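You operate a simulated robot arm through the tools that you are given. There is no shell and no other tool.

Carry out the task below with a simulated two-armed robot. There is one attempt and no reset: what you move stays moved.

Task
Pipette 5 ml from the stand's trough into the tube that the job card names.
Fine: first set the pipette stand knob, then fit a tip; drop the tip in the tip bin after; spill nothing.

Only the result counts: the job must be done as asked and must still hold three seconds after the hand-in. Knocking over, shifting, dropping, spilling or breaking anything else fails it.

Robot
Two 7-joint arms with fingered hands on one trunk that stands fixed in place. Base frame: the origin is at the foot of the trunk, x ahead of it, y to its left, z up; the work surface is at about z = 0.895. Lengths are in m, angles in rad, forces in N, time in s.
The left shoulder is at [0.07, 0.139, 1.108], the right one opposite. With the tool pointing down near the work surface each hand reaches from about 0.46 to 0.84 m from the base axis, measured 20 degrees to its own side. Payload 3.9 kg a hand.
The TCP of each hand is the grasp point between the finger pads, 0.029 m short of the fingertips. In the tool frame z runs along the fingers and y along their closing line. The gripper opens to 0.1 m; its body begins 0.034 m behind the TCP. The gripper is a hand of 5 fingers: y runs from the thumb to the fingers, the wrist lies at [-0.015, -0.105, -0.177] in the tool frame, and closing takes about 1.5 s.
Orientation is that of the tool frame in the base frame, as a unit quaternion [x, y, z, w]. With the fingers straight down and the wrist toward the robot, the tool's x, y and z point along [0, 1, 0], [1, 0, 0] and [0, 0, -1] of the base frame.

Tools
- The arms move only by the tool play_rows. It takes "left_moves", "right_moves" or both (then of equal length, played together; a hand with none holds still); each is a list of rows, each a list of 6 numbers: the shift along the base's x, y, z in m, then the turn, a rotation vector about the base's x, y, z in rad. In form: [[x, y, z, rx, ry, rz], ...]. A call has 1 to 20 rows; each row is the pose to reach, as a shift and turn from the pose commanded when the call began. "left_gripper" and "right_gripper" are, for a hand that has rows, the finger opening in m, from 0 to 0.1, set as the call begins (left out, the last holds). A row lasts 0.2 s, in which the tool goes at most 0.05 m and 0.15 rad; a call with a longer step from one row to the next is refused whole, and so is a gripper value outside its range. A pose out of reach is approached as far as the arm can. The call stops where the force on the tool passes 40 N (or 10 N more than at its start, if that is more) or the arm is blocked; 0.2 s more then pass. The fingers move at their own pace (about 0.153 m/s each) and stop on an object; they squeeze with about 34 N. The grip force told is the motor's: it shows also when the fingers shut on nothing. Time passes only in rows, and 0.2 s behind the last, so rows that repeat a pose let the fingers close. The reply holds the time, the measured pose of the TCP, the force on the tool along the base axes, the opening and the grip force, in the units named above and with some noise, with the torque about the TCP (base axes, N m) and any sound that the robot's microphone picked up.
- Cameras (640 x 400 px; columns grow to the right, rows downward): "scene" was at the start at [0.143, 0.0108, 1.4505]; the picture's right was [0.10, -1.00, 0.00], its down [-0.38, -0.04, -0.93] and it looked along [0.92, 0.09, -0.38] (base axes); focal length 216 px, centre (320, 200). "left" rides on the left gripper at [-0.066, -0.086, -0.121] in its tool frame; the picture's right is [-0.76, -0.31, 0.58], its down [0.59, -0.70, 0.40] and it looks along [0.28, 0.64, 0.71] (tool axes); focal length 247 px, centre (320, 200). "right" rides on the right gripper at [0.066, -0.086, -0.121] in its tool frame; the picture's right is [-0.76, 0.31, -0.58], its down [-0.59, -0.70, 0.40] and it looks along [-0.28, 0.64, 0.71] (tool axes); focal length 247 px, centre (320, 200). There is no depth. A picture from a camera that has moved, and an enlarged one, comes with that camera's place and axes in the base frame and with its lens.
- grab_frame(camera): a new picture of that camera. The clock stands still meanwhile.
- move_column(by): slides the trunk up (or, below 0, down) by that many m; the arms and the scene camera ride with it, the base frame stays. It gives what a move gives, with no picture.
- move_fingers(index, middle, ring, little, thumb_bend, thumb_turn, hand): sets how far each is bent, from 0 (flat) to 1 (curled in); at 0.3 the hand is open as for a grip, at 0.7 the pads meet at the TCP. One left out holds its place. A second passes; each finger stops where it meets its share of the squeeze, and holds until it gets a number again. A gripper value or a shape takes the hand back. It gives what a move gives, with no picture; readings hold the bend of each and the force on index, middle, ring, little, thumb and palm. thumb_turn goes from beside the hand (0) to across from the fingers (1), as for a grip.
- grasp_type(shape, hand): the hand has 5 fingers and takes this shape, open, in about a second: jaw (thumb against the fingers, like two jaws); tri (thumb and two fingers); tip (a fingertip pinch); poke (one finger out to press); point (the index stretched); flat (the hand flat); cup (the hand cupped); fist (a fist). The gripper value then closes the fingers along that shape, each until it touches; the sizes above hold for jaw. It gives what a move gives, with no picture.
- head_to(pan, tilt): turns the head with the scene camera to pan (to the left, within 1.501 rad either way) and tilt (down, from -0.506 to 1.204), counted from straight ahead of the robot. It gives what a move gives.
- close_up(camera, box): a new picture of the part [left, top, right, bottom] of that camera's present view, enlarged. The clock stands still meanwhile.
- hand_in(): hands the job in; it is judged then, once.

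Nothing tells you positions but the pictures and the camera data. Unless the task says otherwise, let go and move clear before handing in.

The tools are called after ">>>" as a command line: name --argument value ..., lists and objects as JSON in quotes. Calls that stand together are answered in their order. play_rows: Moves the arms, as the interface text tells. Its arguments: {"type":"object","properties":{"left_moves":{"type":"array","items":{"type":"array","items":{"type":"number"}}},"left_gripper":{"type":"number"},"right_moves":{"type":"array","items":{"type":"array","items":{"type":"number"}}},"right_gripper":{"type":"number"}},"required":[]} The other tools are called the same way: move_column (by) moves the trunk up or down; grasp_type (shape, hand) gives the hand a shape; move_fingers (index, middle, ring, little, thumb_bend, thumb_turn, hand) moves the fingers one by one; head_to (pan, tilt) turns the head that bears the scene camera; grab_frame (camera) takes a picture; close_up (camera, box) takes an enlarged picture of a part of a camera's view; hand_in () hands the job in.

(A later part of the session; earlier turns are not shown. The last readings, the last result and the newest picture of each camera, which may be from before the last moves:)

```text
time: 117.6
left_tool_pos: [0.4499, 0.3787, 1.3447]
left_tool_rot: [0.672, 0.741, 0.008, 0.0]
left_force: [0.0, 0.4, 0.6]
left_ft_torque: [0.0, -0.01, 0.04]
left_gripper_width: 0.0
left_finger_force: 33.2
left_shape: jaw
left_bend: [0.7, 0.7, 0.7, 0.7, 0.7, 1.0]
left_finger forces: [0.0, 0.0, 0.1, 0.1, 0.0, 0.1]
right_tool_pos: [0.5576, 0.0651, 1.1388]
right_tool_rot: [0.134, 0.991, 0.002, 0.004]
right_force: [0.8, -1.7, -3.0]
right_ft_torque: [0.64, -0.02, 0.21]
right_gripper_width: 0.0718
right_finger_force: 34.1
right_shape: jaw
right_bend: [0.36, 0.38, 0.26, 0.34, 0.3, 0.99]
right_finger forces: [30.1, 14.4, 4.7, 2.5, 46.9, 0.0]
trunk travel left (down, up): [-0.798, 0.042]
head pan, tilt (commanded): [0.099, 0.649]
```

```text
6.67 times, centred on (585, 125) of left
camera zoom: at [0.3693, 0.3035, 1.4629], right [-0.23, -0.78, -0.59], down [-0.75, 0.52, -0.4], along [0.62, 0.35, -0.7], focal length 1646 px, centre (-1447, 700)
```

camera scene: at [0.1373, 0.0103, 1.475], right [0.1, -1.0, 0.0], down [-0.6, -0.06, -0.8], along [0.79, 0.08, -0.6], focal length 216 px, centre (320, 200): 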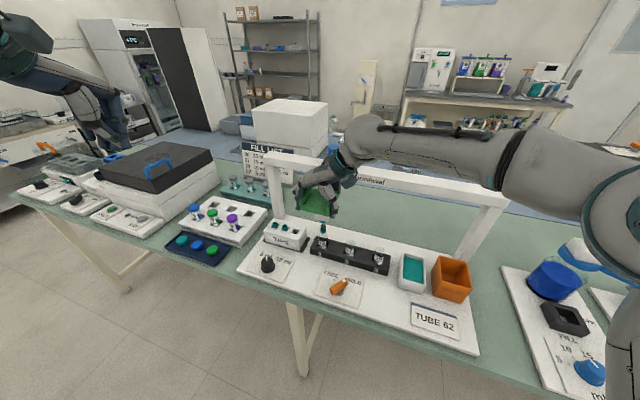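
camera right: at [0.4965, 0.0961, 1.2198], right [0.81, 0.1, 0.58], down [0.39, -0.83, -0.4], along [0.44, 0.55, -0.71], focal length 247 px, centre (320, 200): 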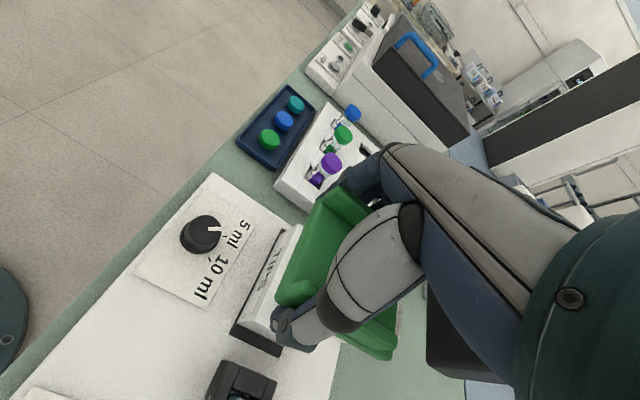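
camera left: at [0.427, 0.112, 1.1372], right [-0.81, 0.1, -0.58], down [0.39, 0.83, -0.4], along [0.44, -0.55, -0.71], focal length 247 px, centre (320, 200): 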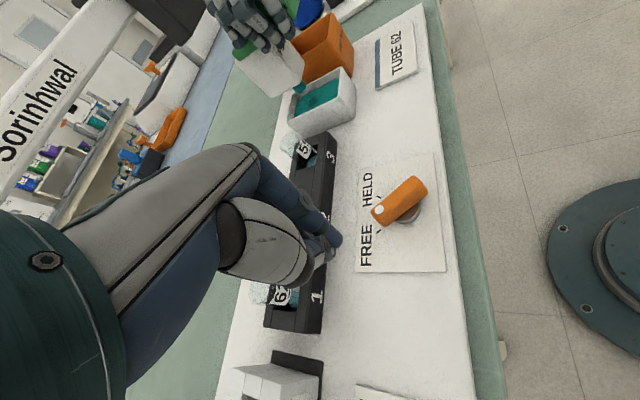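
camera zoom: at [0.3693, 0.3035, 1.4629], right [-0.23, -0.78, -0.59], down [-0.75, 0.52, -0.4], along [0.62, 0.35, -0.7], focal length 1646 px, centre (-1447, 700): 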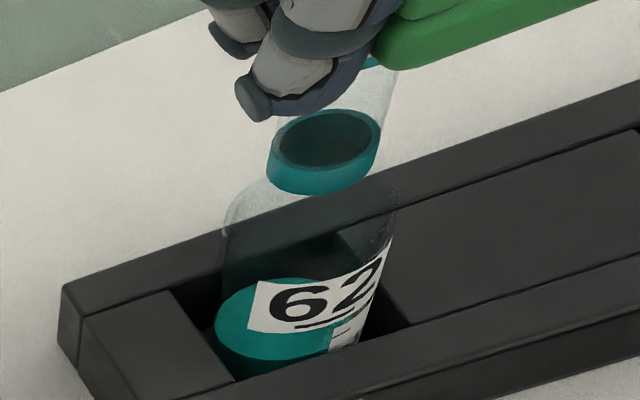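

Tube 62 now holds the teal liquid and the tip is empty. Next I'll slide the carriage all the way right to above the USED TIPS bin, at full height.

>>> play_rows --right_moves '[[-0.0048, -0.0191, 0, 0, 0, 0], [-0.0095, -0.0382, 0, 0, 0, 0], [-0.0143, -0.0573, 0, 0, 0, 0], [-0.0191, -0.0764, 0, 0, 0, 0], [-0.0239, -0.0955, 0, 0, 0, 0], [-0.0286, -0.1146, 0, 0, 0, 0], [-0.0334, -0.1337, 0, 0, 0, 0], [-0.0382, -0.1527, 0, 0, 0, 0], [-0.043, -0.1718, 0, 0, 0, 0], [-0.0477, -0.1909, 0, 0, 0, 0], [-0.0525, -0.21, 0, 0, 0, 0], [-0.0573, -0.2291, 0, 0, 0, 0], [-0.0621, -0.2482, 0, 0, 0, 0], [-0.0668, -0.2673, 0, 0, 0, 0], [-0.0716, -0.2864, 0, 0, 0, 0], [-0.0764, -0.3055, 0, 0, 0, 0], [-0.0812, -0.3246, 0, 0, 0, 0], [-0.0859, -0.3437, 0, 0, 0, 0], [-0.0895, -0.358, 0, 0, 0, 0]]'

>>> head_to --pan -0.35 --tilt 0.65

>>> grab_frame --camera "scene"

>>> close_up --camera "scene" --box '[320, 150, 420, 280]'

```text
time: 121.6
left_tool_pos: [0.4477, 0.3762, 1.3445]
left_tool_rot: [0.672, 0.741, 0.01, 0.0]
left_force: [-0.1, 0.5, -0.3]
left_ft_torque: [0.02, -0.02, -0.02]
left_gripper_width: 0.0
left_finger_force: 33.8
left_shape: jaw
left_bend: [0.7, 0.7, 0.7, 0.7, 0.7, 1.0]
left_finger forces: [0.1, 0.0, 0.0, 0.0, 0.0, 0.1]
right_tool_pos: [0.4673, -0.294, 1.1404]
right_tool_rot: [0.135, 0.991, 0.004, 0.005]
right_force: [-1.5, -1.9, -10.1]
right_ft_torque: [0.14, 0.05, 0.34]
right_gripper_width: 0.0717
right_finger_force: 34.6
right_shape: jaw
right_bend: [0.38, 0.38, 0.27, 0.34, 0.3, 0.98]
right_finger forces: [25.6, 13.4, 4.1, 2.6, 44.9, 0.1]
trunk travel left (down, up): [-0.798, 0.042]
head pan, tilt (commanded): [0.099, 0.649]
```

```text
time: 122.5
left_tool_pos: [0.4469, 0.3776, 1.3441]
left_tool_rot: [0.671, 0.741, 0.009, 0.0]
left_force: [0.8, 0.1, -0.4]
left_ft_torque: [-0.02, -0.01, 0.02]
left_gripper_width: 0.0
left_finger_force: 34.1
left_shape: jaw
left_bend: [0.7, 0.7, 0.7, 0.7, 0.7, 1.0]
left_finger forces: [0.1, 0.1, 0.1, 0.1, 0.1, 0.0]
right_tool_pos: [0.4659, -0.2943, 1.1394]
right_tool_rot: [0.134, 0.991, 0.003, 0.004]
right_force: [-2.0, -2.4, -10.5]
right_ft_torque: [0.15, 0.06, 0.32]
right_gripper_width: 0.0719
right_finger_force: 34.4
right_shape: jaw
right_bend: [0.38, 0.38, 0.27, 0.34, 0.3, 0.98]
right_finger forces: [25.7, 13.6, 4.2, 2.6, 44.5, 0.0]
trunk travel left (down, up): [-0.798, 0.042]
head pan, tilt (commanded): [-0.351, 0.649]
```

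```text
taken
camera scene: at [0.1333, -0.0296, 1.4748], right [-0.34, -0.94, 0.0], down [-0.57, 0.21, -0.8], along [0.75, -0.27, -0.61], focal length 216 px, centre (320, 200)
```

scene: 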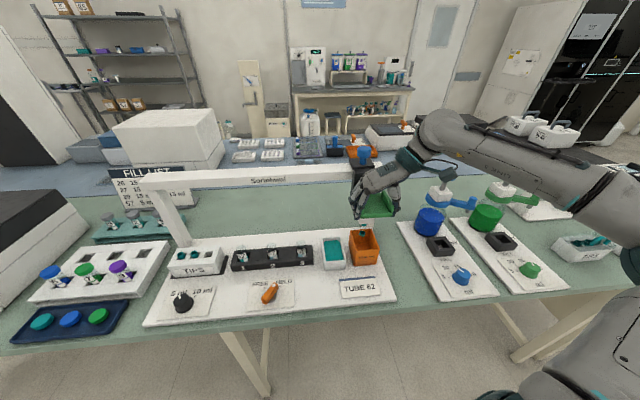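

```text
3.08 times, centred on (370, 215) of scene
camera zoom: at [0.1333, -0.0296, 1.4748], right [-0.34, -0.94, 0.0], down [-0.57, 0.21, -0.8], along [0.75, -0.27, -0.61], focal length 663 px, centre (166, 154)
```

zoom: 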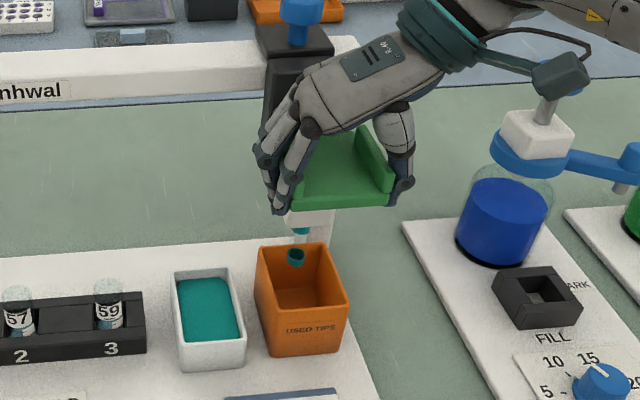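

The tip is over the bin, about 1 cm left of its centre. I'll shift slightly right and lower the tip into the bin.

>>> play_rows --right_moves '[[-0.001, -0.004, -0.002, 0, 0, 0], [-0.0019, -0.0078, -0.003, 0, 0, 0], [-0.0019, -0.0078, -0.013, 0, 0, 0], [-0.0019, -0.0078, -0.025, 0, 0, 0], [-0.0019, -0.0078, -0.037, 0, 0, 0], [-0.0019, -0.0078, -0.049, 0, 0, 0], [-0.0019, -0.0078, -0.061, 0, 0, 0]]'

>>> close_up --camera "scene" --box '[330, 190, 410, 280]'

```text
time: 124.1
left_tool_pos: [0.4471, 0.3792, 1.3445]
left_tool_rot: [0.672, 0.741, 0.008, 0.0]
left_force: [-0.7, 0.1, -0.4]
left_ft_torque: [-0.01, 0.01, -0.01]
left_gripper_width: 0.0
left_finger_force: 34.0
left_shape: jaw
left_bend: [0.7, 0.7, 0.7, 0.7, 0.7, 1.0]
left_finger forces: [0.0, 0.0, 0.1, 0.0, 0.0, 0.0]
right_tool_pos: [0.4646, -0.2996, 1.0804]
right_tool_rot: [0.135, 0.991, 0.003, 0.006]
right_force: [0.3, -1.6, 4.9]
right_ft_torque: [0.4, -0.02, 0.33]
right_gripper_width: 0.0716
right_finger_force: 34.1
right_shape: jaw
right_bend: [0.38, 0.39, 0.27, 0.34, 0.3, 0.98]
right_finger forces: [29.8, 12.8, 4.4, 2.9, 45.4, 0.1]
trunk travel left (down, up): [-0.798, 0.042]
head pan, tilt (commanded): [-0.351, 0.649]
```

```text
4.44 times, centred on (370, 235) of scene
camera zoom: at [0.1313, -0.0283, 1.4751], right [-0.34, -0.94, 0.0], down [-0.57, 0.21, -0.8], along [0.75, -0.27, -0.6], focal length 958 px, centre (98, 44)
```

zoom: 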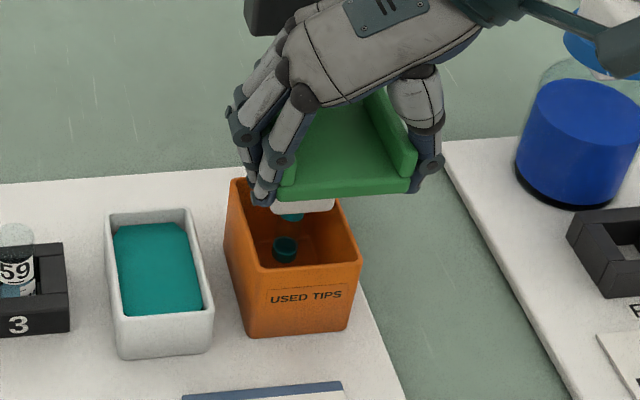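

The tip is inside the bin. I'll push to the lower stop and see if that releases it.

>>> play_rows --right_moves '[[0, 0, -0.006, 0, 0, 0], [0, 0, -0.012, 0, 0, 0], [0, 0, -0.017, 0, 0, 0], [0, 0, -0.021, 0, 0, 0], [0, 0, -0.025, 0, 0, 0]]'

>>> close_up --camera "scene" --box '[345, 205, 395, 260]'

```text
time: 125.3
left_tool_pos: [0.4455, 0.3799, 1.3467]
left_tool_rot: [0.672, 0.741, 0.009, 0.002]
left_force: [-0.9, 0.2, -0.5]
left_ft_torque: [0.0, 0.02, 0.01]
left_gripper_width: 0.0
left_finger_force: 34.2
left_shape: jaw
left_bend: [0.7, 0.7, 0.7, 0.7, 0.7, 1.0]
left_finger forces: [0.0, 0.0, 0.0, 0.1, 0.1, 0.0]
right_tool_pos: [0.4654, -0.3001, 1.06]
right_tool_rot: [0.135, 0.991, 0.005, 0.009]
right_force: [-1.8, -5.2, 27.2]
right_ft_torque: [0.37, 0.14, 0.34]
right_gripper_width: 0.0714
right_finger_force: 34.0
right_shape: jaw
right_bend: [0.38, 0.39, 0.27, 0.34, 0.3, 0.98]
right_finger forces: [34.9, 12.4, 4.2, 2.7, 48.4, 0.0]
trunk travel left (down, up): [-0.798, 0.042]
head pan, tilt (commanded): [-0.351, 0.649]
```

```text
7.27 times, centred on (370, 232) of scene
camera zoom: at [0.1284, -0.0271, 1.4759], right [-0.34, -0.94, 0.0], down [-0.57, 0.21, -0.8], along [0.75, -0.27, -0.6], focal length 1568 px, centre (-44, -36)
```

zoom: 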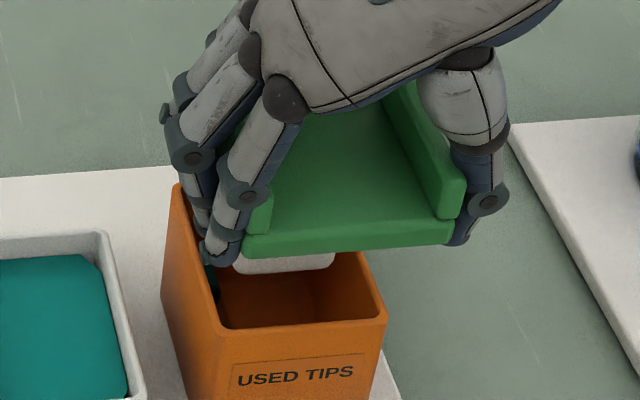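

Bottom stop reached. I'll raise the head partly and see whether the tip stayed in the bin.

>>> play_rows --right_moves '[[0, 0, 0.008, 0, 0, 0], [0, 0, 0.018, 0, 0, 0], [0, 0, 0.028, 0, 0, 0], [0, 0, 0.038, 0, 0, 0], [0, 0, 0.048, 0, 0, 0]]'

>>> close_up --camera "scene" --box '[345, 205, 395, 260]'

```text
time: 126.5
left_tool_pos: [0.4478, 0.3788, 1.3439]
left_tool_rot: [0.672, 0.74, 0.009, -0.001]
left_force: [-0.9, -0.1, 0.3]
left_ft_torque: [0.02, -0.01, -0.02]
left_gripper_width: 0.0
left_finger_force: 33.8
left_shape: jaw
left_bend: [0.7, 0.7, 0.7, 0.7, 0.7, 1.0]
left_finger forces: [0.0, 0.0, 0.0, 0.0, 0.0, 0.0]
right_tool_pos: [0.4651, -0.3021, 1.1032]
right_tool_rot: [0.136, 0.991, 0.004, 0.005]
right_force: [0.0, 2.1, 3.9]
right_ft_torque: [0.45, 0.0, 0.36]
right_gripper_width: 0.0717
right_finger_force: 33.9
right_shape: jaw
right_bend: [0.38, 0.38, 0.26, 0.34, 0.3, 0.98]
right_finger forces: [31.2, 14.5, 5.0, 3.2, 45.2, 0.0]
trunk travel left (down, up): [-0.798, 0.042]
head pan, tilt (commanded): [-0.351, 0.649]
```

```text
7.27 times, centred on (370, 232) of scene
camera zoom: at [0.1318, -0.0275, 1.475], right [-0.34, -0.94, 0.0], down [-0.57, 0.21, -0.8], along [0.75, -0.27, -0.6], focal length 1568 px, centre (-44, -36)
```

zoom: 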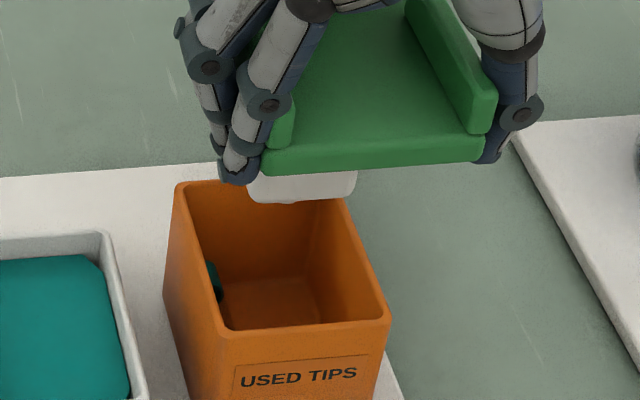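

The nozzle is bare and the used tip lies in the bin. I'll raise the head to its top stop and let go of the saddle.

>>> play_rows --right_moves '[[0, 0, 0.01, 0, 0, 0], [0, 0, 0.02, 0, 0, 0], [0, 0, 0.03, 0, 0, 0], [0, 0, 0.035, 0, 0, 0]]'

>>> close_up --camera "scene" --box '[335, 190, 405, 260]'

```text
time: 127.5
left_tool_pos: [0.4472, 0.3793, 1.3432]
left_tool_rot: [0.672, 0.741, 0.008, 0.0]
left_force: [0.9, -0.4, 0.0]
left_ft_torque: [-0.02, 0.0, 0.01]
left_gripper_width: 0.0
left_finger_force: 35.0
left_shape: jaw
left_bend: [0.7, 0.7, 0.7, 0.7, 0.7, 1.0]
left_finger forces: [0.1, 0.0, 0.1, 0.0, 0.0, 0.0]
right_tool_pos: [0.4653, -0.3011, 1.1385]
right_tool_rot: [0.134, 0.991, 0.003, 0.004]
right_force: [0.9, 0.6, 2.1]
right_ft_torque: [0.37, 0.03, 0.29]
right_gripper_width: 0.0717
right_finger_force: 34.0
right_shape: jaw
right_bend: [0.38, 0.38, 0.26, 0.34, 0.3, 0.98]
right_finger forces: [31.0, 14.5, 4.9, 3.1, 45.3, 0.0]
trunk travel left (down, up): [-0.798, 0.042]
head pan, tilt (commanded): [-0.351, 0.649]
```

```text
5.71 times, centred on (370, 225) of scene
camera zoom: at [0.1323, -0.0277, 1.475], right [-0.34, -0.94, 0.0], down [-0.57, 0.21, -0.8], along [0.75, -0.27, -0.6], focal length 1232 px, centre (34, 57)
```

zoom: 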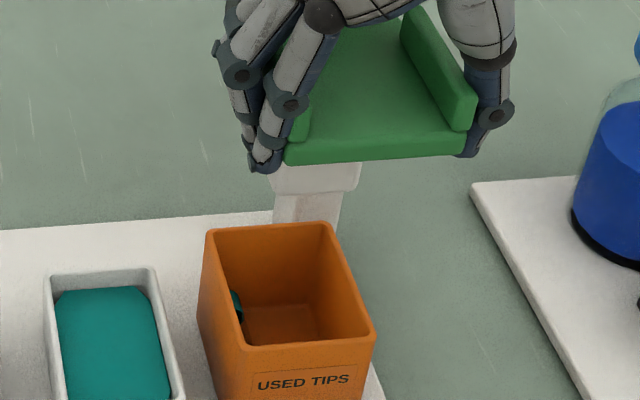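

The head is at the top and the tip is in the bin. I'll open the right hand and lift straight off the saddle.

>>> play_rows --right_moves '[[0, 0, 0, 0, 0, 0], [0, 0, 0, 0, 0, 0], [0, 0, 0, 0, 0, 0], [0, 0, 0, 0, 0, 0]]' --right_gripper 0.1

>>> close_up --camera "scene" --box '[335, 150, 425, 260]'

```text
time: 128.5
left_tool_pos: [0.4469, 0.3791, 1.3445]
left_tool_rot: [0.671, 0.741, 0.009, 0.0]
left_force: [-0.7, -0.4, 0.6]
left_ft_torque: [0.06, -0.02, 0.0]
left_gripper_width: 0.0
left_finger_force: 33.7
left_shape: jaw
left_bend: [0.7, 0.7, 0.7, 0.7, 0.7, 1.0]
left_finger forces: [0.0, 0.0, 0.1, 0.0, 0.0, 0.0]
right_tool_pos: [0.4664, -0.3003, 1.137]
right_tool_rot: [0.134, 0.991, 0.004, 0.005]
right_force: [-0.7, -0.6, 0.5]
right_ft_torque: [-0.01, 0.0, 0.01]
right_gripper_width: 0.0999
right_finger_force: 0.1
right_shape: jaw
right_bend: [0.3, 0.3, 0.3, 0.3, 0.3, 0.98]
right_finger forces: [0.8, 0.1, 0.1, 0.1, 0.8, 0.0]
trunk travel left (down, up): [-0.798, 0.042]
head pan, tilt (commanded): [-0.351, 0.649]
```

```text
3.64 times, centred on (380, 205) of scene
camera zoom: at [0.1321, -0.0278, 1.475], right [-0.34, -0.94, 0.0], down [-0.57, 0.21, -0.8], along [0.75, -0.27, -0.6], focal length 784 px, centre (102, 182)
```

zoom: 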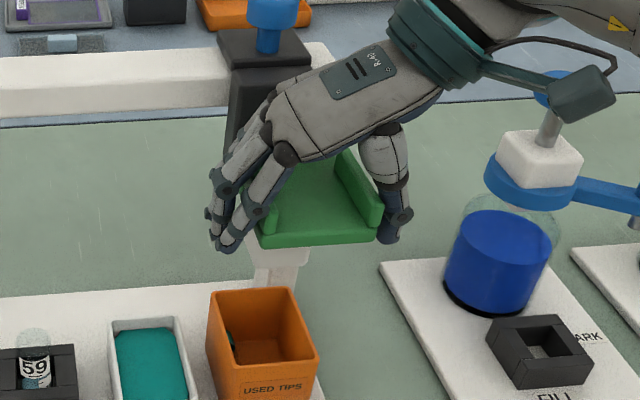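

Fingers are free of the saddle. Lifting straight up and moving the right hand to the right, clear of the stand.

>>> play_rows --right_moves '[[0, 0, 0.02, 0, 0, 0], [0, 0, 0.05, 0, 0, 0], [0, 0, 0.08, 0, 0, 0], [0, 0, 0.11, 0, 0, 0], [-0.01, -0.03, 0.13, 0, 0, 0], [-0.025, -0.07, 0.14, 0, 0, 0], [-0.04, -0.11, 0.14, 0, 0, 0], [-0.06, -0.15, 0.14, 0, 0, 0]]'

>>> grab_frame --camera "scene"

>>> close_up --camera "scene" --box '[320, 130, 420, 290]'

>>> close_up --camera "scene" --box '[220, 220, 330, 320]'

```text
time: 130.3
left_tool_pos: [0.4461, 0.377, 1.3452]
left_tool_rot: [0.672, 0.741, 0.009, -0.001]
left_force: [-1.2, -0.6, -0.3]
left_ft_torque: [0.03, -0.04, 0.02]
left_gripper_width: 0.0
left_finger_force: 34.2
left_shape: jaw
left_bend: [0.7, 0.7, 0.7, 0.7, 0.7, 1.0]
left_finger forces: [0.1, 0.0, 0.0, 0.0, 0.1, 0.0]
right_tool_pos: [0.405, -0.4506, 1.2768]
right_tool_rot: [0.134, 0.991, 0.005, 0.005]
right_force: [0.3, 0.0, -0.1]
right_ft_torque: [0.02, -0.02, 0.0]
right_gripper_width: 0.0998
right_finger_force: 0.1
right_shape: jaw
right_bend: [0.3, 0.3, 0.3, 0.3, 0.3, 0.98]
right_finger forces: [0.1, 0.1, 0.1, 0.0, 0.0, 0.1]
trunk travel left (down, up): [-0.798, 0.042]
head pan, tilt (commanded): [-0.351, 0.649]
```

```text
taken
camera scene: at [0.1314, -0.0301, 1.4751], right [-0.34, -0.94, 0.0], down [-0.57, 0.21, -0.8], along [0.75, -0.27, -0.6], focal length 216 px, centre (320, 200)
```

scene: 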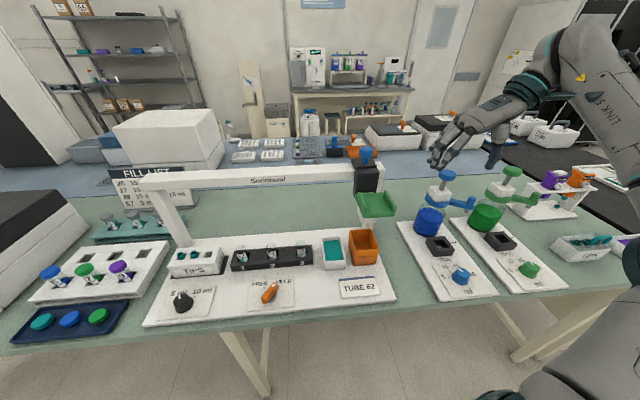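

```text
2.50 times, centred on (370, 210) of scene
camera zoom: at [0.1314, -0.0301, 1.4751], right [-0.34, -0.94, 0.0], down [-0.57, 0.21, -0.8], along [0.75, -0.27, -0.6], focal length 539 px, centre (195, 175)
```

zoom: 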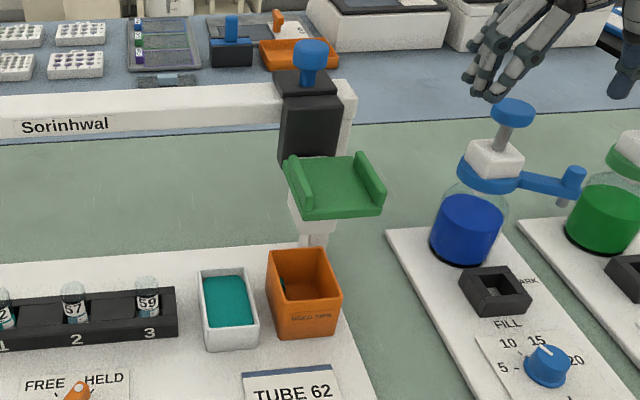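

```text
4.00 times, centred on (275, 270) of scene
camera zoom: at [0.1314, -0.0301, 1.4751], right [-0.34, -0.94, 0.0], down [-0.57, 0.21, -0.8], along [0.75, -0.27, -0.6], focal length 862 px, centre (500, -80)
```

zoom: 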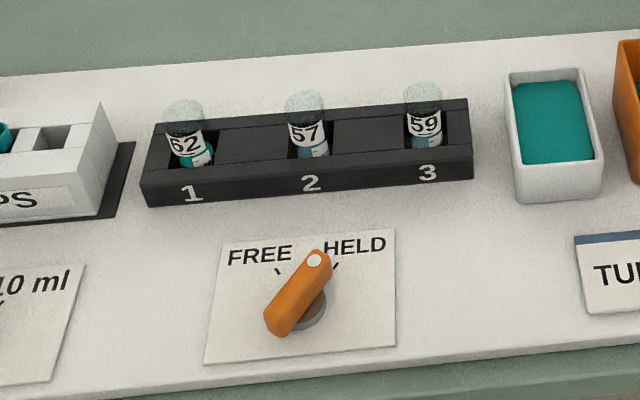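

Everything is in place and the carriage is back over the bin. The lever was at FREE originally and I turned it to HELD, so I'll return it to leave the stand as found. I'll bring the left hand to the left of the lever's tail.

>>> play_rows --left_moves '[[0.001, -0.03, -0.02, 0, 0, -0.1145], [0.002, -0.06, -0.04, 0, 0, -0.229], [0.003, -0.09, -0.06, 0, 0, -0.3435], [0.004, -0.12, -0.08, 0, 0, -0.458], [0.005, -0.15, -0.1, 0, 0, -0.5725], [0.006, -0.18, -0.125, 0, 0, -0.687], [0.007, -0.21, -0.15, 0, 0, -0.8015], [0.008, -0.24, -0.175, 0, 0, -0.916], [0.009, -0.27, -0.2, 0, 0, -1.0305], [0.01, -0.303, -0.23, 0, 0, -1.145]]'

>>> grab_frame --camera "scene"

>>> grab_frame --camera "left"

```text
time: 132.5
left_tool_pos: [0.4598, 0.0743, 1.1136]
left_tool_rot: [0.966, 0.257, 0.007, 0.005]
left_force: [0.3, 0.2, -0.1]
left_ft_torque: [0.03, -0.01, -0.01]
left_gripper_width: 0.0002
left_finger_force: 34.1
left_shape: jaw
left_bend: [0.7, 0.7, 0.7, 0.7, 0.7, 1.0]
left_finger forces: [0.0, 0.0, 0.0, 0.0, 0.0, 0.0]
right_tool_pos: [0.406, -0.4508, 1.2755]
right_tool_rot: [0.133, 0.991, 0.005, 0.004]
right_force: [-0.2, -0.2, 0.6]
right_ft_torque: [0.01, -0.01, 0.0]
right_gripper_width: 0.0999
right_finger_force: 0.1
right_shape: jaw
right_bend: [0.3, 0.3, 0.3, 0.3, 0.3, 0.98]
right_finger forces: [0.1, 0.0, 0.0, 0.1, 0.1, 0.1]
trunk travel left (down, up): [-0.798, 0.042]
head pan, tilt (commanded): [-0.351, 0.649]
```

```text
taken
camera scene: at [0.1336, -0.0293, 1.4749], right [-0.34, -0.94, 0.0], down [-0.57, 0.21, -0.8], along [0.75, -0.27, -0.61], focal length 216 px, centre (320, 200)
```

scene: 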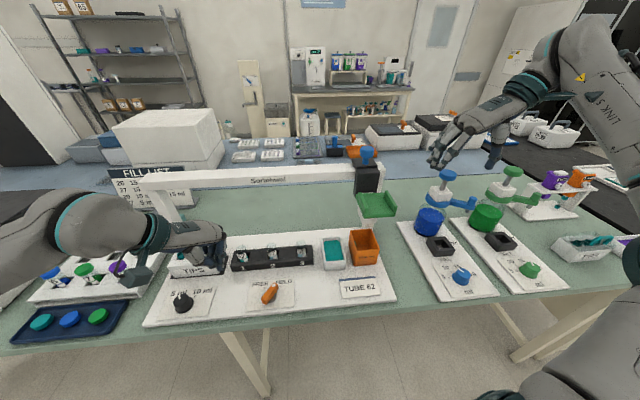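

```text
taken
camera left: at [0.359, 0.1177, 1.2315], right [-0.8, -0.11, -0.59], down [0.17, 0.9, -0.4], along [0.58, -0.42, -0.7], focal length 247 px, centre (320, 200)
```

left: 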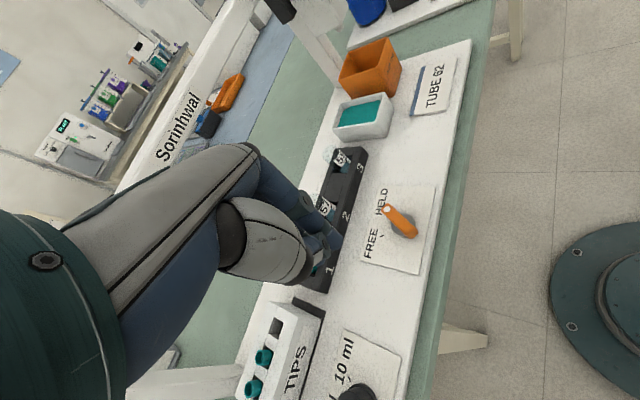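

I'm in position to the upper left of the lever. I'll lower the closed fingers to lever height, left of its tail.

>>> play_rows --left_moves '[[-0.003, -0.003, -0.04, 0, 0, 0], [-0.006, -0.006, -0.08, 0, 0, 0], [-0.009, -0.01, -0.115, 0, 0, 0], [-0.0098, -0.014, -0.14, 0, 0, 0], [-0.0098, -0.014, -0.155, 0, 0, 0]]'

>>> close_up --camera "left" --box '[270, 140, 450, 300]'

>>> close_up --camera "scene" --box '[210, 220, 330, 320]'

```text
time: 133.7
left_tool_pos: [0.45, 0.0635, 0.9561]
left_tool_rot: [0.966, 0.259, 0.007, 0.005]
left_force: [0.8, 0.7, 0.5]
left_ft_torque: [0.05, -0.01, -0.01]
left_gripper_width: 0.0002
left_finger_force: 34.3
left_shape: jaw
left_bend: [0.7, 0.7, 0.7, 0.7, 0.7, 1.0]
left_finger forces: [0.0, 0.0, 0.0, 0.0, 0.1, 0.0]
right_tool_pos: [0.4049, -0.4483, 1.2766]
right_tool_rot: [0.134, 0.991, 0.003, 0.005]
right_force: [-0.6, 0.7, 0.1]
right_ft_torque: [-0.04, -0.01, 0.0]
right_gripper_width: 0.0998
right_finger_force: 0.2
right_shape: jaw
right_bend: [0.3, 0.3, 0.3, 0.3, 0.3, 0.98]
right_finger forces: [0.0, 0.1, 0.2, 0.1, 0.0, 0.1]
trunk travel left (down, up): [-0.798, 0.042]
head pan, tilt (commanded): [-0.351, 0.649]
```

```text
2.50 times, centred on (360, 220) of left
camera zoom: at [0.3481, 0.1052, 1.0763], right [-0.8, -0.12, -0.59], down [0.17, 0.9, -0.4], along [0.58, -0.42, -0.7], focal length 617 px, centre (220, 150)
```

zoom: 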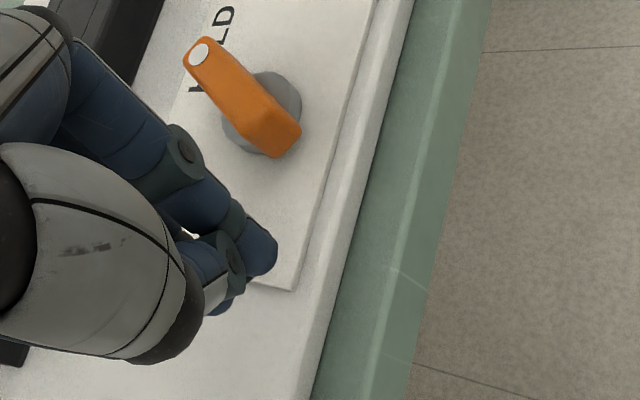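

```text
4.00 times, centred on (270, 270) of scene
camera zoom: at [0.1323, -0.0272, 1.4751], right [-0.34, -0.94, 0.0], down [-0.57, 0.21, -0.8], along [0.75, -0.27, -0.6], focal length 862 px, centre (520, -80)
```

zoom: 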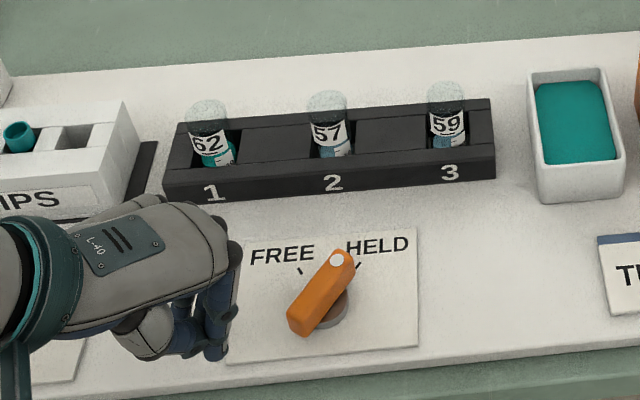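

The fingertips will meet the lever's tail when I move right. Pushing the tail slowly to the right (which turns the pointer back toward FREE).

>>> play_rows --left_moves '[[0.004, -0.012, 0, 0, 0, 0], [0.004, -0.024, 0, 0, 0, 0], [0.004, -0.034, 0, 0, 0, 0], [0.004, -0.04, 0, 0, 0, 0]]'

>>> close_up --camera "scene" --box '[210, 220, 330, 320]'

>>> close_up --camera "left" --box '[270, 140, 450, 300]'

```text
time: 134.7
left_tool_pos: [0.4549, 0.0218, 0.9589]
left_tool_rot: [0.966, 0.259, 0.007, 0.004]
left_force: [-0.2, 0.2, 0.6]
left_ft_torque: [-0.01, 0.0, 0.05]
left_gripper_width: 0.0002
left_finger_force: 33.5
left_shape: jaw
left_bend: [0.7, 0.7, 0.7, 0.7, 0.7, 1.0]
left_finger forces: [0.0, 0.0, 0.0, 0.0, 0.0, 0.1]
right_tool_pos: [0.4051, -0.4486, 1.2761]
right_tool_rot: [0.135, 0.991, 0.003, 0.005]
right_force: [0.0, 0.7, 0.7]
right_ft_torque: [0.03, 0.0, 0.03]
right_gripper_width: 0.0997
right_finger_force: 0.1
right_shape: jaw
right_bend: [0.3, 0.3, 0.3, 0.3, 0.3, 0.98]
right_finger forces: [0.1, 0.0, 0.0, 0.0, 0.0, 0.0]
trunk travel left (down, up): [-0.798, 0.042]
head pan, tilt (commanded): [-0.351, 0.649]
```

```text
4.00 times, centred on (270, 270) of scene
camera zoom: at [0.1326, -0.0281, 1.475], right [-0.34, -0.94, 0.0], down [-0.57, 0.21, -0.8], along [0.75, -0.27, -0.6], focal length 862 px, centre (520, -80)
```

zoom: 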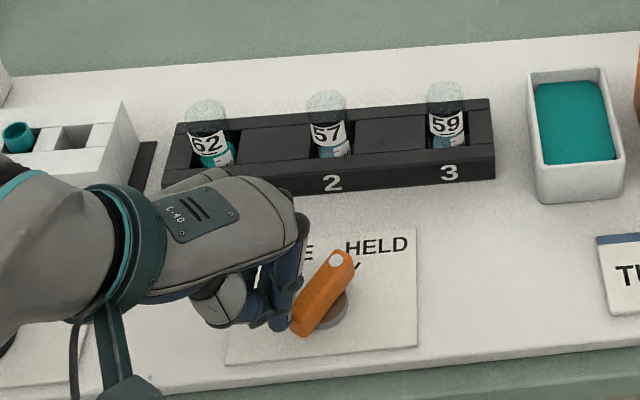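

```text
2.50 times, centred on (360, 220) of left
camera zoom: at [0.3529, 0.0645, 1.0773], right [-0.8, -0.12, -0.59], down [0.16, 0.9, -0.4], along [0.58, -0.42, -0.7], focal length 617 px, centre (220, 150)
```

zoom: 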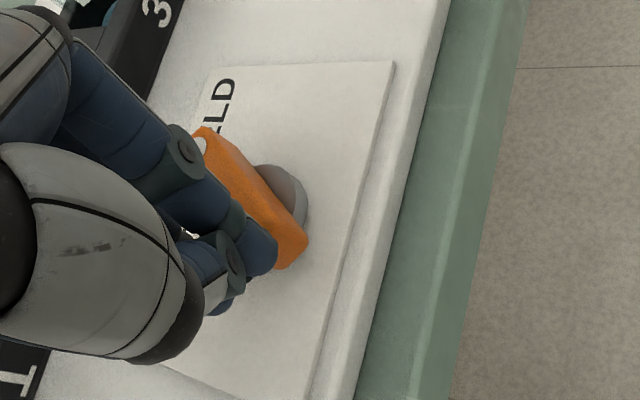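

The fingers are at the tail. Continuing the push in small steps.

>>> play_rows --left_moves '[[0, -0.004, 0, 0, 0, 0], [0, -0.008, 0, 0, 0, 0], [0, -0.012, 0, 0, 0, 0], [0, -0.016, 0, 0, 0, 0]]'

>>> close_up --camera "scene" --box '[210, 220, 330, 320]'

>>> close_up --camera "left" --box '[270, 140, 450, 300]'

```text
time: 135.7
left_tool_pos: [0.4517, 0.0063, 0.9577]
left_tool_rot: [0.966, 0.259, 0.008, 0.005]
left_force: [-0.7, 3.1, 6.3]
left_ft_torque: [0.02, -0.02, 0.06]
left_gripper_width: 0.0002
left_finger_force: 33.7
left_shape: jaw
left_bend: [0.7, 0.7, 0.7, 0.7, 0.7, 1.0]
left_finger forces: [0.0, 0.0, 0.0, 0.0, 0.0, 0.0]
right_tool_pos: [0.4042, -0.4487, 1.2769]
right_tool_rot: [0.134, 0.991, 0.003, 0.006]
right_force: [-0.6, -0.6, 0.0]
right_ft_torque: [0.03, -0.04, -0.02]
right_gripper_width: 0.0999
right_finger_force: 0.1
right_shape: jaw
right_bend: [0.3, 0.3, 0.3, 0.3, 0.3, 0.98]
right_finger forces: [0.0, 0.0, 0.0, 0.0, 0.1, 0.1]
trunk travel left (down, up): [-0.798, 0.042]
head pan, tilt (commanded): [-0.351, 0.649]
```

```text
4.00 times, centred on (270, 270) of scene
camera zoom: at [0.1312, -0.0273, 1.4751], right [-0.34, -0.94, 0.0], down [-0.57, 0.21, -0.8], along [0.75, -0.27, -0.6], focal length 862 px, centre (520, -80)
```

zoom: 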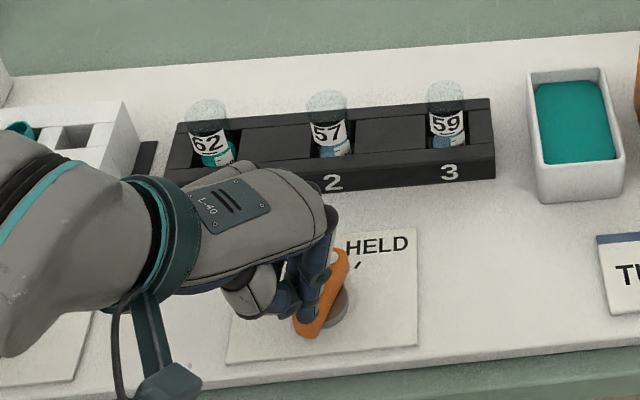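

```text
2.50 times, centred on (360, 220) of left
camera zoom: at [0.3511, 0.0483, 1.0779], right [-0.8, -0.12, -0.59], down [0.17, 0.9, -0.4], along [0.58, -0.42, -0.7], focal length 617 px, centre (220, 150)
```

zoom: 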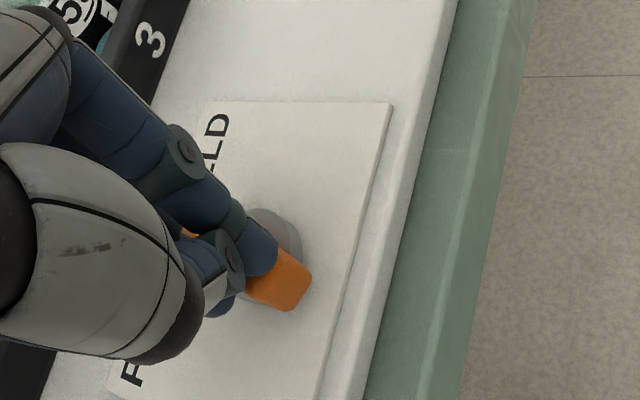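

The fingertips are riding partly on top of the bar. I'll back off, go a few millimetres lower and closer to the tail's end, and push again.

>>> play_rows --left_moves '[[0, 0.01, 0, 0, 0, 0], [-0.004, 0.024, 0, 0, 0, 0], [-0.006, 0.026, -0.004, 0, 0, 0], [-0.006, 0.026, -0.008, 0, 0, 0]]'

>>> close_up --camera "scene" --box '[230, 250, 310, 320]'

>>> close_up --camera "left" --box '[270, 140, 450, 300]'

```text
time: 136.7
left_tool_pos: [0.4461, 0.0319, 0.9494]
left_tool_rot: [0.966, 0.259, 0.007, 0.005]
left_force: [0.1, -0.5, -0.1]
left_ft_torque: [-0.01, 0.0, 0.0]
left_gripper_width: 0.0002
left_finger_force: 34.2
left_shape: jaw
left_bend: [0.7, 0.7, 0.7, 0.7, 0.7, 1.0]
left_finger forces: [0.0, 0.0, 0.0, 0.1, 0.0, 0.0]
right_tool_pos: [0.4057, -0.4487, 1.278]
right_tool_rot: [0.134, 0.991, 0.003, 0.006]
right_force: [-0.2, 0.4, 0.5]
right_ft_torque: [-0.02, 0.02, 0.01]
right_gripper_width: 0.1001
right_finger_force: 0.0
right_shape: jaw
right_bend: [0.3, 0.3, 0.3, 0.3, 0.3, 0.98]
right_finger forces: [0.0, 0.0, 0.0, 0.0, 0.0, 0.0]
trunk travel left (down, up): [-0.798, 0.042]
head pan, tilt (commanded): [-0.351, 0.649]
```

```text
5.71 times, centred on (270, 285) of scene
camera zoom: at [0.1322, -0.0279, 1.475], right [-0.34, -0.94, 0.0], down [-0.57, 0.21, -0.8], along [0.75, -0.27, -0.6], focal length 1232 px, centre (606, -286)
```

zoom: 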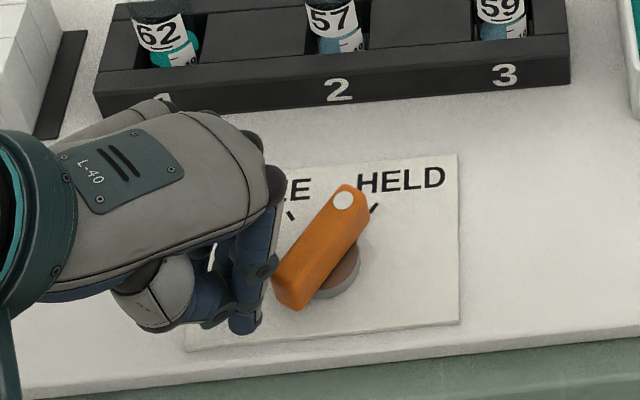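

```text
2.50 times, centred on (360, 220) of left
camera zoom: at [0.3456, 0.0749, 1.0693], right [-0.8, -0.12, -0.59], down [0.16, 0.9, -0.4], along [0.58, -0.42, -0.7], focal length 617 px, centre (220, 150)
```

zoom: 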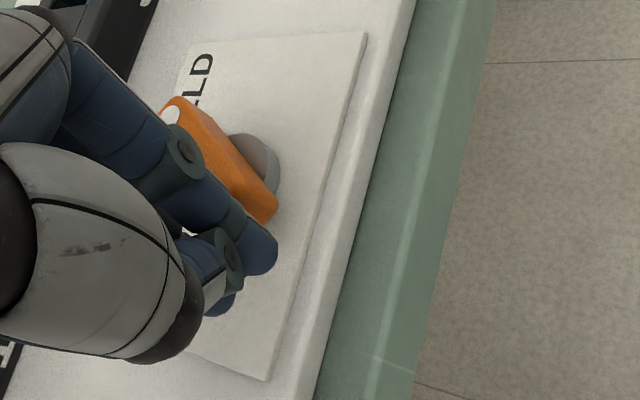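

Now the fingertip is lower and beside the tail's end. Pushing right again, slightly further in.

>>> play_rows --left_moves '[[0.005, -0.006, 0, 0, 0, 0], [0.005, -0.012, 0, 0, 0, 0], [0.005, -0.018, 0, 0, 0, 0], [0.005, -0.022, 0, 0, 0, 0], [0.005, -0.026, 0, 0, 0, 0]]'

>>> close_up --camera "scene" --box '[230, 250, 310, 320]'

>>> close_up --camera "left" --box '[270, 140, 450, 300]'

```text
time: 137.9
left_tool_pos: [0.4469, 0.0067, 0.9519]
left_tool_rot: [0.967, 0.256, 0.007, 0.004]
left_force: [2.5, 1.2, 1.4]
left_ft_torque: [-0.04, 0.15, -0.04]
left_gripper_width: 0.0001
left_finger_force: 34.3
left_shape: jaw
left_bend: [0.7, 0.7, 0.7, 0.7, 0.7, 1.0]
left_finger forces: [0.0, 0.0, 0.0, 0.0, 0.0, 0.1]
right_tool_pos: [0.4024, -0.4474, 1.2788]
right_tool_rot: [0.134, 0.991, 0.003, 0.008]
right_force: [-0.5, -0.4, -0.4]
right_ft_torque: [0.02, -0.06, -0.02]
right_gripper_width: 0.0998
right_finger_force: 0.0
right_shape: jaw
right_bend: [0.3, 0.3, 0.3, 0.3, 0.3, 0.98]
right_finger forces: [0.0, 0.0, 0.0, 0.1, 0.0, 0.1]
trunk travel left (down, up): [-0.798, 0.042]
head pan, tilt (commanded): [-0.351, 0.649]
stopped in row 5 (left hand): the force on the tool passed its limit at 41 N (the readings are from after the stop); the commanded pose is now the measured one
```

```text
5.71 times, centred on (270, 285) of scene
camera zoom: at [0.1273, -0.0264, 1.4755], right [-0.34, -0.94, 0.0], down [-0.56, 0.21, -0.8], along [0.75, -0.28, -0.6], focal length 1232 px, centre (606, -286)
```

zoom: 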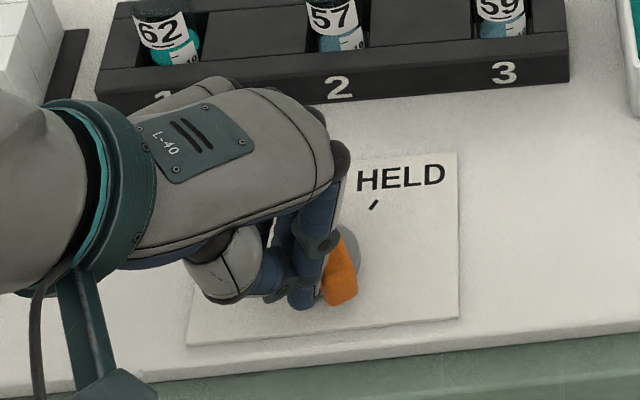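

```text
2.50 times, centred on (360, 220) of left
camera zoom: at [0.3457, 0.0488, 1.0702], right [-0.8, -0.11, -0.59], down [0.17, 0.9, -0.4], along [0.58, -0.42, -0.7], focal length 617 px, centre (220, 150)
```

zoom: 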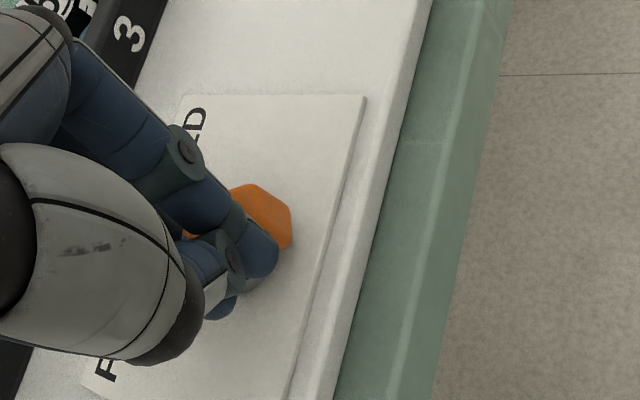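

The push ended with a force stop; the lever has turned a good way. I'll back off and look at where it points.

>>> play_rows --left_moves '[[0, 0.01, 0, 0, 0, 0], [-0.002, 0.03, 0, 0, 0, 0], [-0.002, 0.05, 0.01, 0, 0, 0]]'

>>> close_up --camera "scene" --box '[230, 250, 310, 320]'

>>> close_up --camera "left" --box '[270, 100, 450, 260]'

```text
time: 138.7
left_tool_pos: [0.4477, 0.0567, 0.9606]
left_tool_rot: [0.966, 0.258, 0.003, 0.003]
left_force: [-0.1, -0.2, 0.1]
left_ft_torque: [0.01, 0.0, 0.01]
left_gripper_width: 0.0001
left_finger_force: 34.2
left_shape: jaw
left_bend: [0.7, 0.7, 0.7, 0.7, 0.7, 1.0]
left_finger forces: [0.0, 0.1, 0.1, 0.1, 0.0, 0.0]
right_tool_pos: [0.4044, -0.4487, 1.2773]
right_tool_rot: [0.135, 0.991, 0.003, 0.005]
right_force: [0.1, -0.1, 0.2]
right_ft_torque: [0.01, -0.04, 0.02]
right_gripper_width: 0.0998
right_finger_force: 0.1
right_shape: jaw
right_bend: [0.3, 0.3, 0.3, 0.3, 0.3, 0.98]
right_finger forces: [0.0, 0.1, 0.0, 0.0, 0.1, 0.0]
trunk travel left (down, up): [-0.798, 0.042]
head pan, tilt (commanded): [-0.351, 0.649]
```

```text
5.71 times, centred on (270, 285) of scene
camera zoom: at [0.1327, -0.0281, 1.4749], right [-0.34, -0.94, 0.0], down [-0.57, 0.21, -0.8], along [0.75, -0.27, -0.6], focal length 1232 px, centre (606, -286)
```

zoom: 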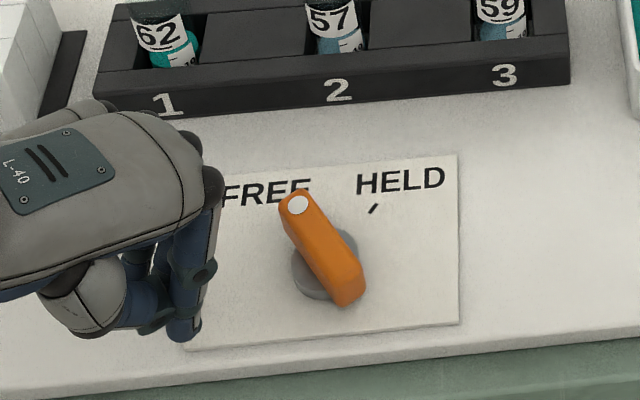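

```text
2.50 times, centred on (360, 180) of left
camera zoom: at [0.3478, 0.0983, 1.0801], right [-0.8, -0.11, -0.58], down [0.16, 0.9, -0.4], along [0.57, -0.42, -0.71], focal length 617 px, centre (220, 250)
```

zoom: 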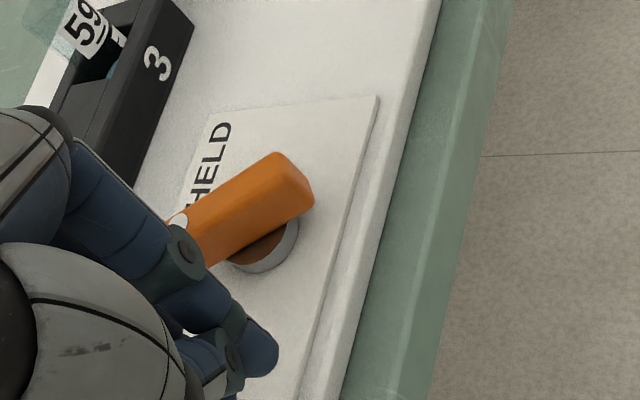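

The lever is back at FREE. I'll lift the left hand clear and then check the whole stand.

>>> play_rows --left_moves '[[0, 0.01, 0.04, 0, 0, 0], [0, 0.02, 0.08, 0, 0, 0], [0, 0.03, 0.12, 0, 0, 0], [-0.005, 0.05, 0.16, 0, 0, 0.05], [-0.01, 0.08, 0.2, 0, 0, 0.15], [-0.015, 0.11, 0.24, 0, 0, 0.25], [-0.02, 0.14, 0.28, 0, 0, 0.35], [-0.025, 0.17, 0.32, 0, 0, 0.45], [-0.03, 0.2, 0.34, 0, 0, 0.55]]'

>>> head_to --pan 0.0 --tilt 0.7

>>> grab_frame --camera "scene"

>>> close_up --camera "scene" --box '[200, 190, 420, 320]'

>>> close_up --camera "scene" --box '[380, 130, 500, 300]'

```text
refused: row 5 steps farther than a row can; nothing moved
```

```text
time: 139.6
left_tool_pos: [0.4487, 0.0568, 0.9603]
left_tool_rot: [0.966, 0.258, 0.004, 0.002]
left_force: [0.5, -0.5, -1.2]
left_ft_torque: [0.03, 0.02, -0.03]
left_gripper_width: 0.0
left_finger_force: 34.0
left_shape: jaw
left_bend: [0.7, 0.7, 0.7, 0.7, 0.7, 1.0]
left_finger forces: [0.0, 0.0, 0.1, 0.0, 0.1, 0.0]
right_tool_pos: [0.4048, -0.4494, 1.2762]
right_tool_rot: [0.133, 0.991, 0.004, 0.004]
right_force: [-0.6, -0.3, -0.5]
right_ft_torque: [-0.01, 0.02, 0.0]
right_gripper_width: 0.0995
right_finger_force: 0.0
right_shape: jaw
right_bend: [0.3, 0.3, 0.3, 0.3, 0.3, 0.98]
right_finger forces: [0.1, 0.0, 0.1, 0.1, 0.1, 0.1]
trunk travel left (down, up): [-0.798, 0.042]
head pan, tilt (commanded): [0.0, 0.7]
```

```text
taken
camera scene: at [0.1356, 0.0017, 1.4707], right [0.0, -1.0, 0.0], down [-0.64, 0.0, -0.77], along [0.77, 0.0, -0.64], focal length 216 px, centre (320, 200)
```

scene: 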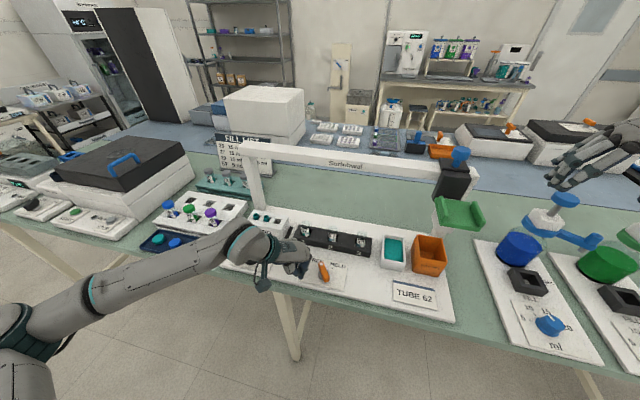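

```text
2.91 times, centred on (310, 255) of scene
camera zoom: at [0.1356, 0.0017, 1.4707], right [0.0, -1.0, 0.0], down [-0.64, 0.0, -0.77], along [0.77, 0.0, -0.64], focal length 627 px, centre (349, 40)
```

zoom: 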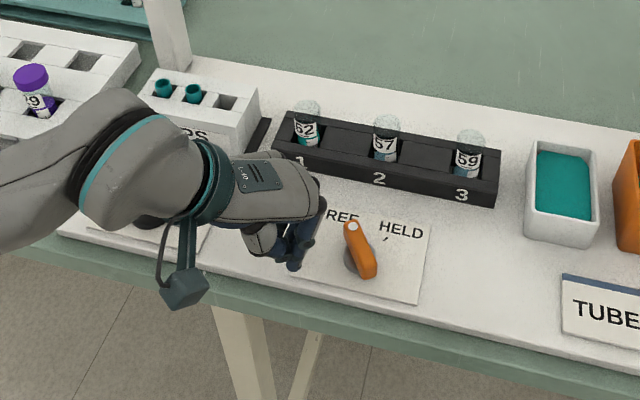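

```text
2.35 times, centred on (440, 215) of scene
camera zoom: at [0.1356, 0.0017, 1.4707], right [0.0, -1.0, 0.0], down [-0.64, 0.0, -0.77], along [0.77, 0.0, -0.64], focal length 507 px, centre (38, 165)
```

zoom: 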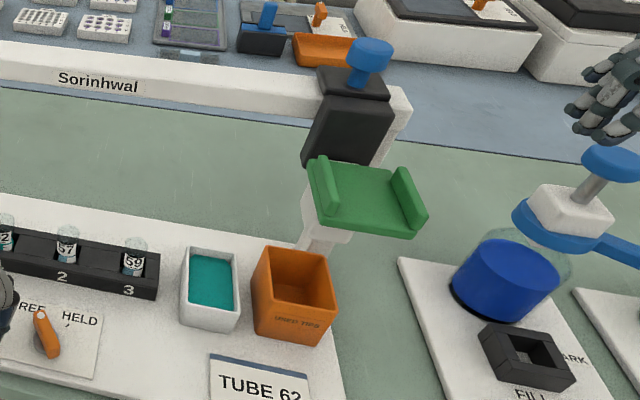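

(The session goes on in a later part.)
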